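You operate a simulated robot arm through the tools that you are given. There is no shell and no other tool. Be economical: measure what you need, move in short steps, check, and stop when the job is done.

The job below is to be done with a simulated robot arm. You get a single attempt, and the scene is never put back.

JOB
Take the blue sensor from the top of the side bench and leave it on the orange board.
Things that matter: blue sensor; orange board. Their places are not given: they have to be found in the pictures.

It is judged by the outcome, as a careful person would: the job done as asked, and still so three seconds after it is handed in. It fails if anything else is knocked over, pushed out of place, dropped, spilled or broken.

ROBOT AND FRAMES
A 7-joint arm with a two-finger parallel gripper, fixed in place. Base frame: the origin is at the foot of the arm, x ahead of it, y to its left, z up. Readings come in m, rad, newtons and seconds.
With the tool pointing down near the work surface it reaches from about 0.22 to 0.58 m from the base axis. Its first joint turns from -1.152 to 1.152 rad. Payload 2.5 kg.
The TCP is the grasp point between the finger pads, 0.023 m short of the fingertips. In the tool frame z runs along the fingers and y along their closing line. The gripper opens to 0.094 m. The fingers are 0.038 m wide and 0.01 m thick; the gripper's body (0.054 by 0.096 m) begins 0.039 m behind the TCP.
Orientation is told as [roll, pitch, yaw] about the base's x, y, z axes, in that order, counted from this pose: with the fingers straight down and closing along the base's y, the tool's x points along the base's -x, its y along +y and its z along -z.

CONTROLS
- The arm moves only by the tool step_arm. Its argument "commands" is a list that holds one entry, the list of rows, each a list of 7 numbers: the shift along the base's x, y, z in m, then the turn, a rotation vector about the base's x, y, z in rad, then the closure in counts, from 0 (fully open) to 255 (shut). In form: [[[tx, ty, tz, wx, wy, wz, jaw], ...]]. A call has 1 to 12 rows; each row shifts and turns the commanded pose from where the row before left it. Rows are played at 5 a second. More than 0.05 m and 0.15 rad between two rows, or a gripper value outside its range, and nothing of the call is played. A pose out of reach is approached as far as the arm can. The call stops where the force on the tool passes 40 N (or 10 N more than at its start, if that is more) or the arm is blocked; 0.2 s more then pass. The fingers move at their own pace (about 0.108 m/s each) and stop on an object; they squeeze with about 28 N. The grip force told is the motor's: it shows also when the fingers shut on nothing. Time passes only in rows, and 0.2 s behind the last, so rows that do not move let the fingers close. It gives the time, the measured TCP pose, the force on the tool (base axes), the opening and the grip force at its end, in the units of the frame above (readings bear some noise), and new pictures: "views" is both (left out), scene, wrist or none.
- Cameras (640 x 400 px; columns grow to the right, rows downward): "scene" is fixed at [0.1118, -0.4082, 0.5324]; the picture's right is [0.87, -0.49, 0.00], its down [-0.33, -0.58, -0.74] and it looks along [0.36, 0.65, -0.67] (base axes); focal length 294 px, centre (320, 200). "wrist" rides on the gripper at [-0.039, 0, -0.044] in the tool frame; the picture's right is [0.00, -1.00, 0.00], its down [0.97, 0.00, -0.24] and it looks along [0.24, 0.00, 0.97] (tool axes); focal length 218 px, centre (320, 200).
- pixel_to_xyz(camera, pixels): for up to 12 pixels [column, row] of the newest picture of that camera ("zoom" is the newest enlarged one), the place [x, y, z] in the base frame of the surface seen there, good to about 0.002 m. The clock stands still meanwhile.
- inspect(camera, box): a new picture of the part [left, top, right, bottom] of that camera's present view, enlarged. The clock stands still meanwhile.
- finish_job(): hands the job in; it is judged then, once.

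Keep the steps short. Do not move on a guess: measure, check each grasp and each placing, and mend mistakes. In all there are 60 turns and 120 pictures (those below and enlarged ones count). Leave the gripper open and the arm clear of the work at the hand-in unless told otherwise, and finish with a single line.

The tools are called after ">>>" as a command line: name --argument value ..., lists and objects as JSON in quotes. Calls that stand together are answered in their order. step_arm: Moves the arm, as the interface text tells. Its arguments: {"type":"object","properties":{"commands":{"type":"array","items":{"type":"array","items":{"type":"array","items":{"type":"number"}}}},"views":{"type":"string","enum":["both","scene","wrist","none"]}},"required":["commands"]} The other tools are called the same way: pixel_to_xyz (camera, pixels) gives the place of the surface under pixels of a picture; inspect (camera, box) takes an enlarged picture of a part of a camera's view; finish_job () hands the job in.

At the start:

```text
clock: 0.0
tcp_pos: [0.3711, -0.2117, 0.3379]
tool_rot: [0.0, -0.001, -0.001]
ft_force: [-0.2, 0.7, -0.1]
finger_gap: 0.094
finger_force: 0.1
```

scene: 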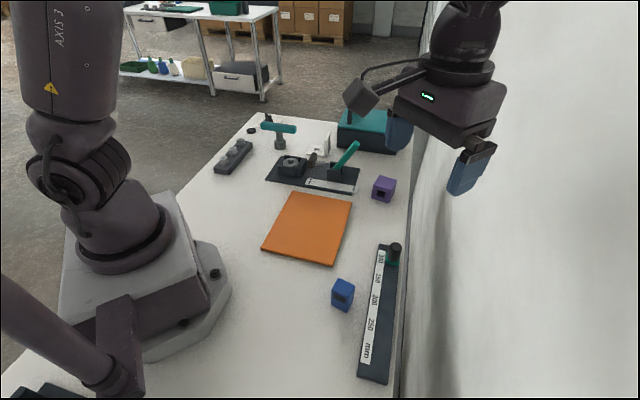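
wrist: 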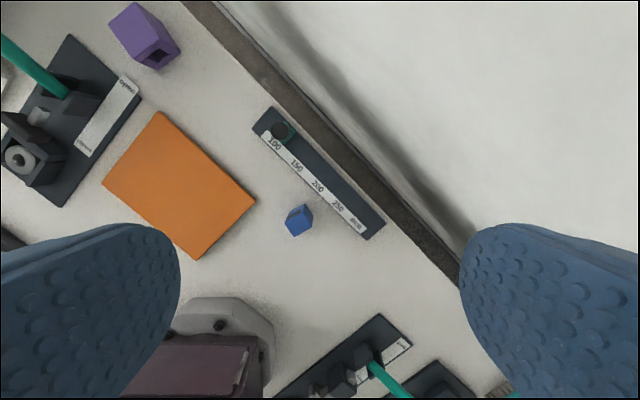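

The blue cube-like sensor appears at scene (342,294) and the orange board at about (308,228). I'll measure both and take a closer look.

>>> pixel_to_xyz --camera "scene" --pixels '[[342, 283], [333, 296], [349, 300], [343, 311], [308, 228], [293, 193], [352, 202], [333, 264], [262, 248], [320, 320], [375, 300], [395, 245]]'

>>> pixel_to_xyz --camera "wrist" --pixels '[[300, 212], [289, 218], [305, 206], [312, 216], [299, 228], [290, 232], [270, 240], [180, 180], [160, 112], [255, 200], [195, 258], [104, 184]]'

>>> inspect --camera "scene" --box '[300, 240, 420, 330]'

>>> inspect --camera "wrist" --box '[240, 170, 360, 245]'

```text
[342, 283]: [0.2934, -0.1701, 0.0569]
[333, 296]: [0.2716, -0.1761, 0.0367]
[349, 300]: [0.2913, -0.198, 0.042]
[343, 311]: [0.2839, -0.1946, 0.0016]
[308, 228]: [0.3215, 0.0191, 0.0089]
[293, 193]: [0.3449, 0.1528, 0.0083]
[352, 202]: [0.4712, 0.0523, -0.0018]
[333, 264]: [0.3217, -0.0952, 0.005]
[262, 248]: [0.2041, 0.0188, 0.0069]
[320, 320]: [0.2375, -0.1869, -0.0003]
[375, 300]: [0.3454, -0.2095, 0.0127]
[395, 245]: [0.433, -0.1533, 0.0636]
```

```text
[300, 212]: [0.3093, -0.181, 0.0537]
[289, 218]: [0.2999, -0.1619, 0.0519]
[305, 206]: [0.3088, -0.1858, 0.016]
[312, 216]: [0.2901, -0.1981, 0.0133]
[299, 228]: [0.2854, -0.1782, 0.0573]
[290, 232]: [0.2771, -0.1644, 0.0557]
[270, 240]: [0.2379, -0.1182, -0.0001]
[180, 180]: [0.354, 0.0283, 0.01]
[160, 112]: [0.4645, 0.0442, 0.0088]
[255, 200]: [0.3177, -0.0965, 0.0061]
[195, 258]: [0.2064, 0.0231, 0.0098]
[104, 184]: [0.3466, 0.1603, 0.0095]
```

```text
4.44 times, centred on (360, 285) of scene
```

zoom: 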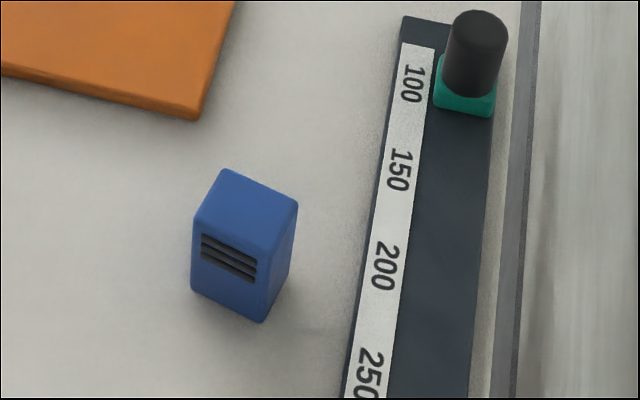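

```text
5.33 times, centred on (300, 208) of wrist
```

zoom: 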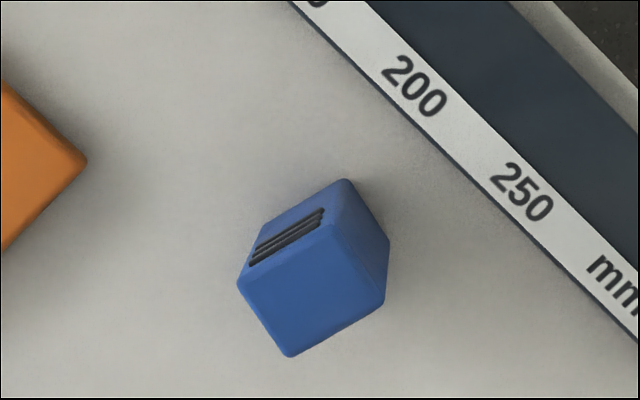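

The sensor is a block about 0.057 m tall standing on the bench. I'll measure its top-face corners in the newest zoom (wrist) to get the yaw and width.

>>> pixel_to_xyz --camera "zoom" --pixels '[[246, 285], [291, 350], [378, 300], [332, 232], [312, 292], [290, 255], [363, 262], [268, 320], [335, 325], [345, 186], [384, 242]]'

```text
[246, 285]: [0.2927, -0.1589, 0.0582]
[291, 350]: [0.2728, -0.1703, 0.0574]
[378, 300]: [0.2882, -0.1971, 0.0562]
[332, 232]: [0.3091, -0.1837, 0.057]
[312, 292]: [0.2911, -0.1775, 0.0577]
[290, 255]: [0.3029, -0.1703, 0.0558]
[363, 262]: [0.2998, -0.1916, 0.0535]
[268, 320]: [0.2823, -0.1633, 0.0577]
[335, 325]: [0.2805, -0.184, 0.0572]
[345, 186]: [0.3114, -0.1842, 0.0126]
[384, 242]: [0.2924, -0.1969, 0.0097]
```

The top face is centred at (0.291, -0.178, 0.057). It measures about 0.026 x 0.034 m and is turned about 31° from the base axes. I'll turn the tool by +0.54 rad so the fingers close on the plain faces. Then I'll go above the sensor with the jaw partly closed, about 0.06 m open, to stay clear of the rail.

>>> step_arm --commands '[[[-0.01005, 0.004275, -0.02725, 0, 0, 0.0675, 85], [-0.01005, 0.004275, -0.02725, 0, 0, 0.0675, 85], [-0.01005, 0.004275, -0.02725, 0, 0, 0.0675, 85], [-0.01005, 0.004275, -0.02725, 0, 0, 0.0675, 85], [-0.01005, 0.004275, -0.02725, 0, 0, 0.0675, 85], [-0.01005, 0.004275, -0.02725, 0, 0, 0.0675, 85], [-0.01005, 0.004275, -0.02725, 0, 0, 0.0675, 85], [-0.01005, 0.004275, -0.02725, 0, 0, 0.0675, 85], [0, 0, 0, 0, 0, 0, 85]]]'

```text
clock: 2.0
tcp_pos: [0.2899, -0.178, 0.1204]
tool_rot: [0.0, 0.0, 0.542]
ft_force: [0.6, 0.1, 0.4]
finger_gap: 0.0629
finger_force: 0.1
```

scene: 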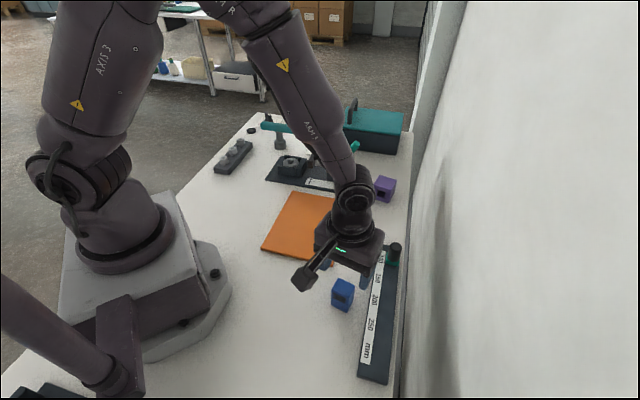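
wrist: 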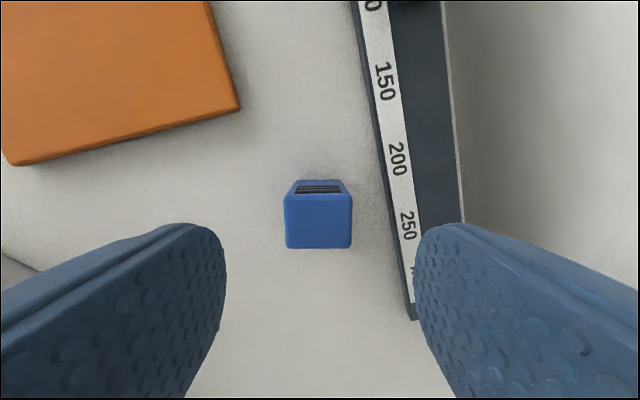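

The sensor is square to the jaw and centred at wrist (318,220). I'll recheck its top centre, plus the near edge and top of the rail.

>>> pixel_to_xyz --camera "wrist" --pixels '[[287, 222], [351, 222], [319, 197], [319, 245], [319, 221], [380, 135], [395, 200], [408, 300]]'

```text
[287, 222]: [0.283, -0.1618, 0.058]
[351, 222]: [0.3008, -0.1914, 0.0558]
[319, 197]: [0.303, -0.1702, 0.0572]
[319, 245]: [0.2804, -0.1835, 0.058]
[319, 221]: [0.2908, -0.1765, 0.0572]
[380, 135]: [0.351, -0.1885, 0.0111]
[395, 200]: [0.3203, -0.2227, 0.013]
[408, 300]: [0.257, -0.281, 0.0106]
```

The sensor's centre is (0.2917, -0.1768) and the rail top is at 0.013. I'll descend to z = 0.042, which leaves the fingertips at 0.019 and clear of the rail.

>>> step_arm --commands '[[[0.0015, 0.001, -0.016, 0, 0, 0, 85], [0, 0, -0.016, 0, 0, 0, 85], [0, 0, -0.016, 0, 0, 0, 85], [0, 0, -0.016, 0, 0, 0, 85], [0, 0, -0.0144, 0, 0, 0, 85], [0, 0, 0, 0, 0, 0, 85]]]'

```text
clock: 3.4
tcp_pos: [0.2899, -0.1754, 0.0411]
tool_rot: [0.0, 0.0, 0.542]
ft_force: [0.6, -0.3, 0.2]
finger_gap: 0.0624
finger_force: 0.0
```

scene: 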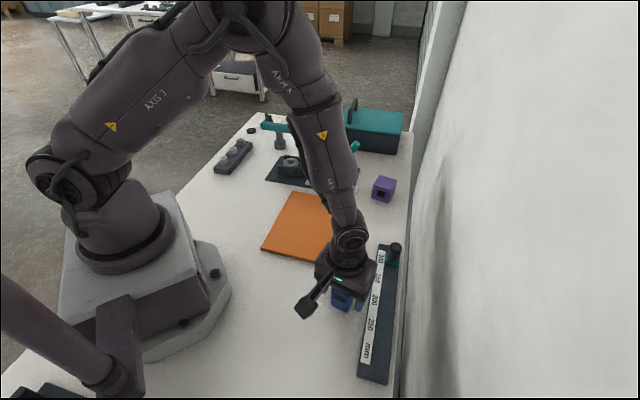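
wrist: 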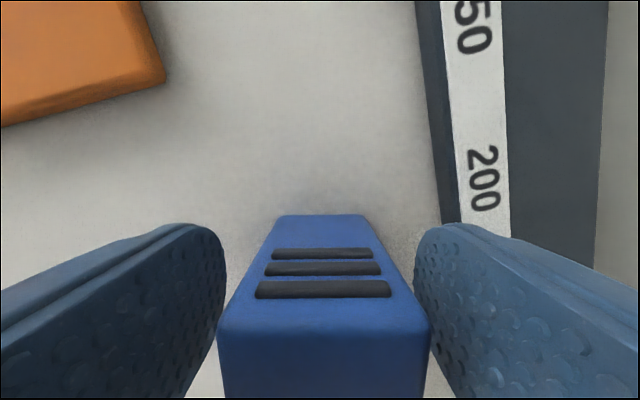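

The sensor is between the pads with nothing touching. Next I'll close and let the fingers settle.

>>> step_arm --commands '[[[0, 0, 0, 0, 0, 0, 130], [0, 0, 0, 0, 0, 0, 255], [0, 0, 0, 0, 0, 0, 255], [0, 0, 0, 0, 0, 0, 255]]]' --views "wrist"

```text
clock: 4.4
tcp_pos: [0.2915, -0.1746, 0.0415]
tool_rot: [0.001, 0.001, 0.54]
ft_force: [0.3, 0.2, 0.2]
finger_gap: 0.0354
finger_force: 27.5
```

wrist: 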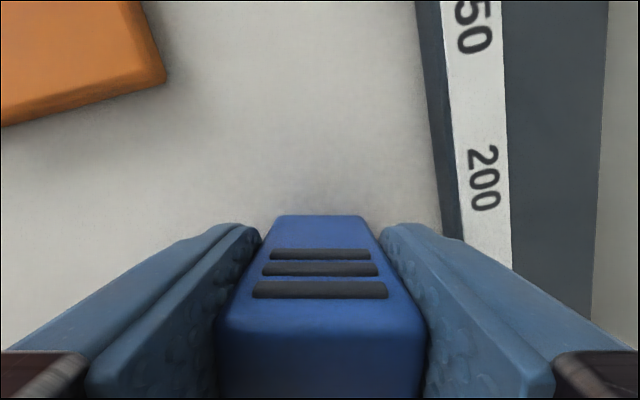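

The gap is 0.0354 m, which matches the sensor, and the force is 27.5 N, so it is gripped. Next I'll lift 0.10 m and check.

>>> step_arm --commands '[[[0, 0, 0.015, 0, 0, 0, 255], [0, 0, 0.02, 0, 0, 0, 255], [0, 0, 0.02, 0, 0, 0, 255], [0, 0, 0.02, 0, 0, 0, 255], [0, 0, 0.02, 0, 0, 0, 255], [0, 0, 0.005, 0, 0, 0, 255]]]'

```text
clock: 5.8
tcp_pos: [0.2941, -0.1754, 0.1409]
tool_rot: [0.0, -0.001, 0.542]
ft_force: [0.5, 0.3, 0.1]
finger_gap: 0.0357
finger_force: 28.1
```

scene: 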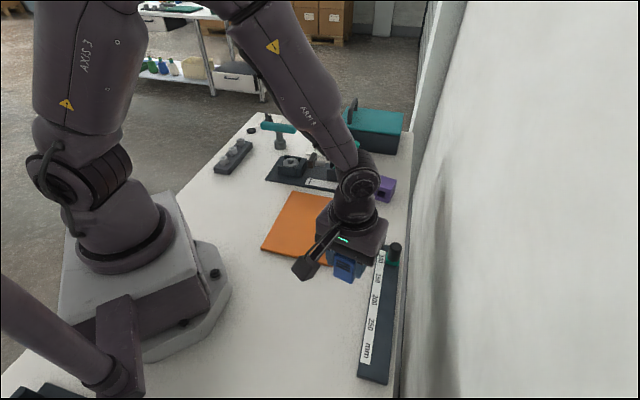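
wrist: 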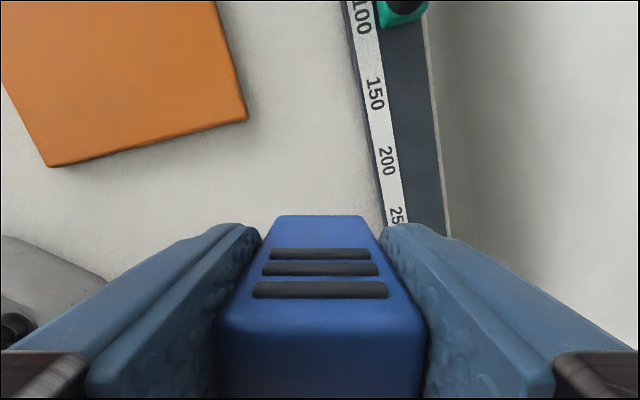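

The sensor lifted cleanly without slipping. Next I'll carry it at this height to above the board's centre, about (0.334, 0.032).

>>> step_arm --commands '[[[0.004, 0.0207, 0, 0, 0, 0, 255], [0.004, 0.0207, 0, 0, 0, 0, 255], [0.004, 0.0207, 0, 0, 0, 0, 255], [0.004, 0.0207, 0, 0, 0, 0, 255], [0.004, 0.0207, 0, 0, 0, 0, 255], [0.004, 0.0207, 0, 0, 0, 0, 255], [0.004, 0.0207, 0, 0, 0, 0, 255], [0.004, 0.0207, 0, 0, 0, 0, 255], [0.004, 0.0207, 0, 0, 0, 0, 255], [0.004, 0.0207, 0, 0, 0, 0, 255], [0, 0, 0, 0, 0, 0, 255]]]'

```text
clock: 8.2
tcp_pos: [0.332, 0.0339, 0.1416]
tool_rot: [-0.002, -0.001, 0.539]
ft_force: [0.3, 0.4, -0.5]
finger_gap: 0.0355
finger_force: 27.9
```

scene: 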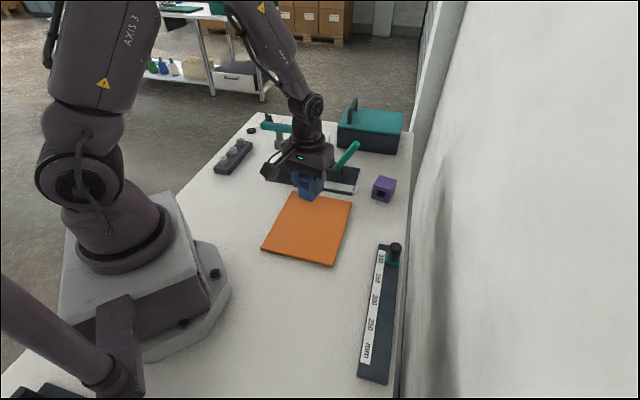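
wrist: 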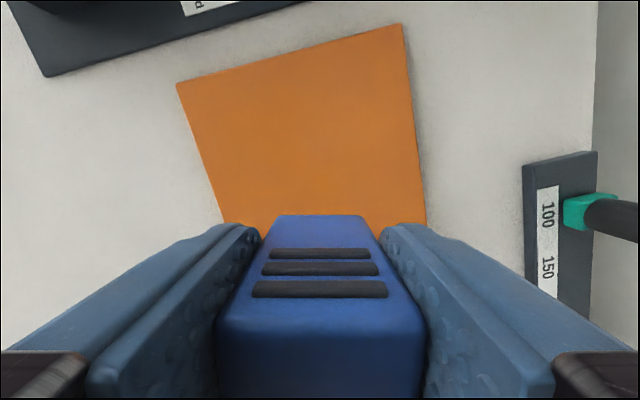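

The sensor is over the board. Before lowering I'll measure the nearby fixture's green lever, the board's surface height and its corners.

>>> pixel_to_xyz --camera "scene" --pixels '[[353, 146], [340, 165], [335, 178], [307, 228], [300, 215], [325, 215], [352, 202], [333, 262]]'

>>> pixel_to_xyz --camera "wrist" --pixels '[[402, 28], [182, 85], [320, 150], [320, 205], [240, 205]]'

```text
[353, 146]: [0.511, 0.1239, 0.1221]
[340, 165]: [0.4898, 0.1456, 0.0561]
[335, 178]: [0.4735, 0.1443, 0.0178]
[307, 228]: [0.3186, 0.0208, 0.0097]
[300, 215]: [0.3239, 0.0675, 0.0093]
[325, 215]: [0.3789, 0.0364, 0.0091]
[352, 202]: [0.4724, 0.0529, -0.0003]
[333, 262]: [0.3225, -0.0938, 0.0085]
```

```text
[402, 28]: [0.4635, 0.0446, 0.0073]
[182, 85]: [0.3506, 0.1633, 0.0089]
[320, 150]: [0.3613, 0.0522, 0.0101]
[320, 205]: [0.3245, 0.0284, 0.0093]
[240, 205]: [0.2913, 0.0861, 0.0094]
```

The lever is more than 0.17 m away and the board top is at 0.0093. The sensor was gripped with the TCP at z = 0.0415, so contact should come at about 0.051. I'll lower to 0.0515.

>>> step_arm --commands '[[[0, 0, -0.02, 0, 0, 0, 255], [0, 0, -0.02, 0, 0, 0, 255], [0, 0, -0.02, 0, 0, 0, 255], [0, 0, -0.015, 0, 0, 0, 255], [0, 0, -0.01, 0, 0, 0, 255], [0, 0, -0.005, 0, 0, 0, 255], [0, 0, 0, 0, 0, 0, 255]]]'

```text
clock: 9.8
tcp_pos: [0.3327, 0.0315, 0.0515]
tool_rot: [0.0, 0.0, 0.54]
ft_force: [-5.8, -2.7, 19.9]
finger_gap: 0.0356
finger_force: 28.1
```

scene: 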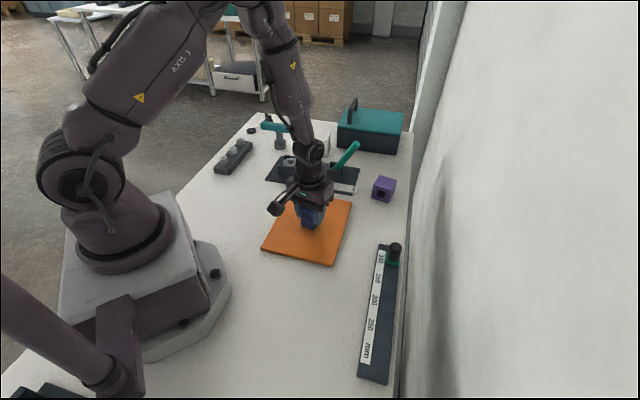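
wrist: 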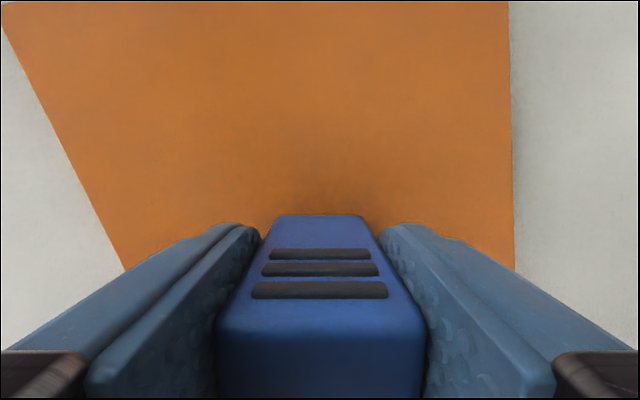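

About 20 N upward shows the sensor is seated on the board. I'll ease up 0.5 mm to relieve the load, then open gently to about 0.065 m.

>>> step_arm --commands '[[[0, 0, 0.0005, 0, 0, 0, 255], [0, 0, 0, 0, 0, 0, 140], [0, 0, 0, 0, 0, 0, 110], [0, 0, 0, 0, 0, 0, 80], [0, 0, 0, 0, 0, 0, 80]]]' --views "wrist"

```text
clock: 11.0
tcp_pos: [0.3321, 0.0319, 0.051]
tool_rot: [-0.001, 0.0, 0.54]
ft_force: [0.3, 0.6, -0.3]
finger_gap: 0.0645
finger_force: 0.0
```

wrist: 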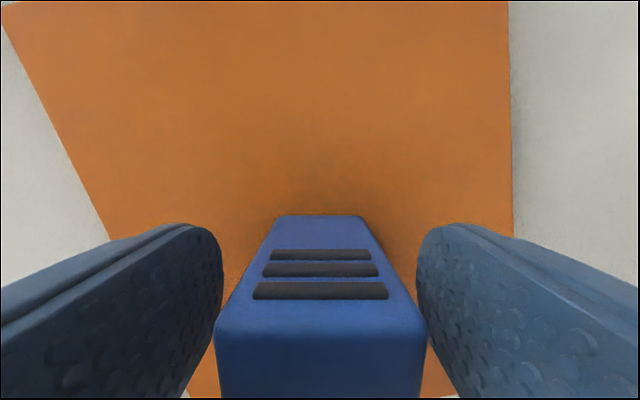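

The sensor is released, upright, with clearance on both sides. Next I'll go straight up and open fully.

>>> step_arm --commands '[[[0, 0, 0.015, 0, 0, 0, 80], [0, 0, 0.02, 0, 0, 0, 80], [0, 0, 0.025, 0, 0, 0, 80], [0, 0, 0.03, 0, 0, 0, 40], [0, 0, 0.03, 0, 0, 0, 0], [0, 0, 0.03, 0, 0, 0, 0], [0, 0, 0.03, 0, 0, 0, 0], [0, 0, 0, 0, 0, 0, 0]]]'

```text
clock: 12.8
tcp_pos: [0.3313, 0.0318, 0.2307]
tool_rot: [-0.002, 0.0, 0.541]
ft_force: [0.4, -0.4, -0.2]
finger_gap: 0.0939
finger_force: 0.0
```

scene: 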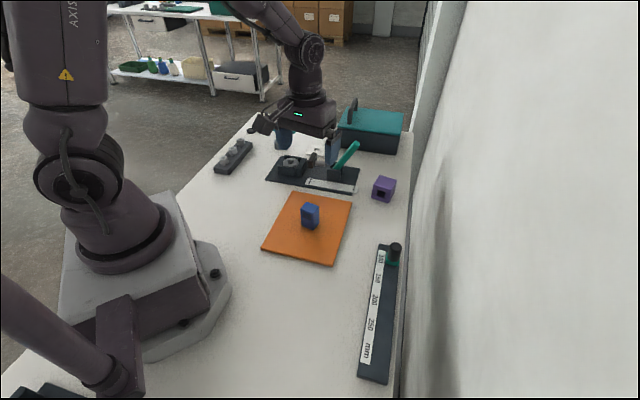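
wrist: 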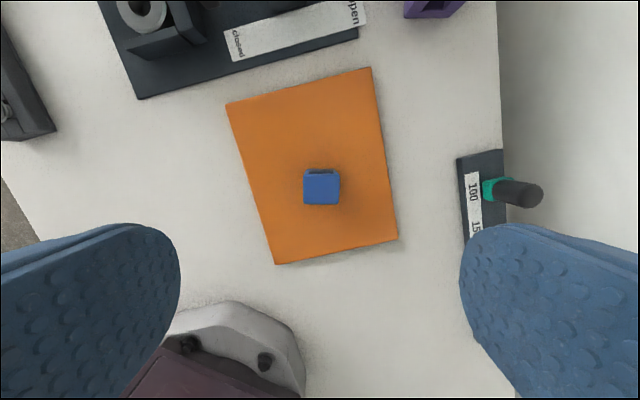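

The sensor stands upright in the middle of the board and nothing else has moved. The gripper is open and clear, so I'll hand in.

>>> finish_job

```text
The job is handed in.
```

The blue sensor is standing upright near the middle of the orange board; nothing else was moved, and the gripper is open and clear.
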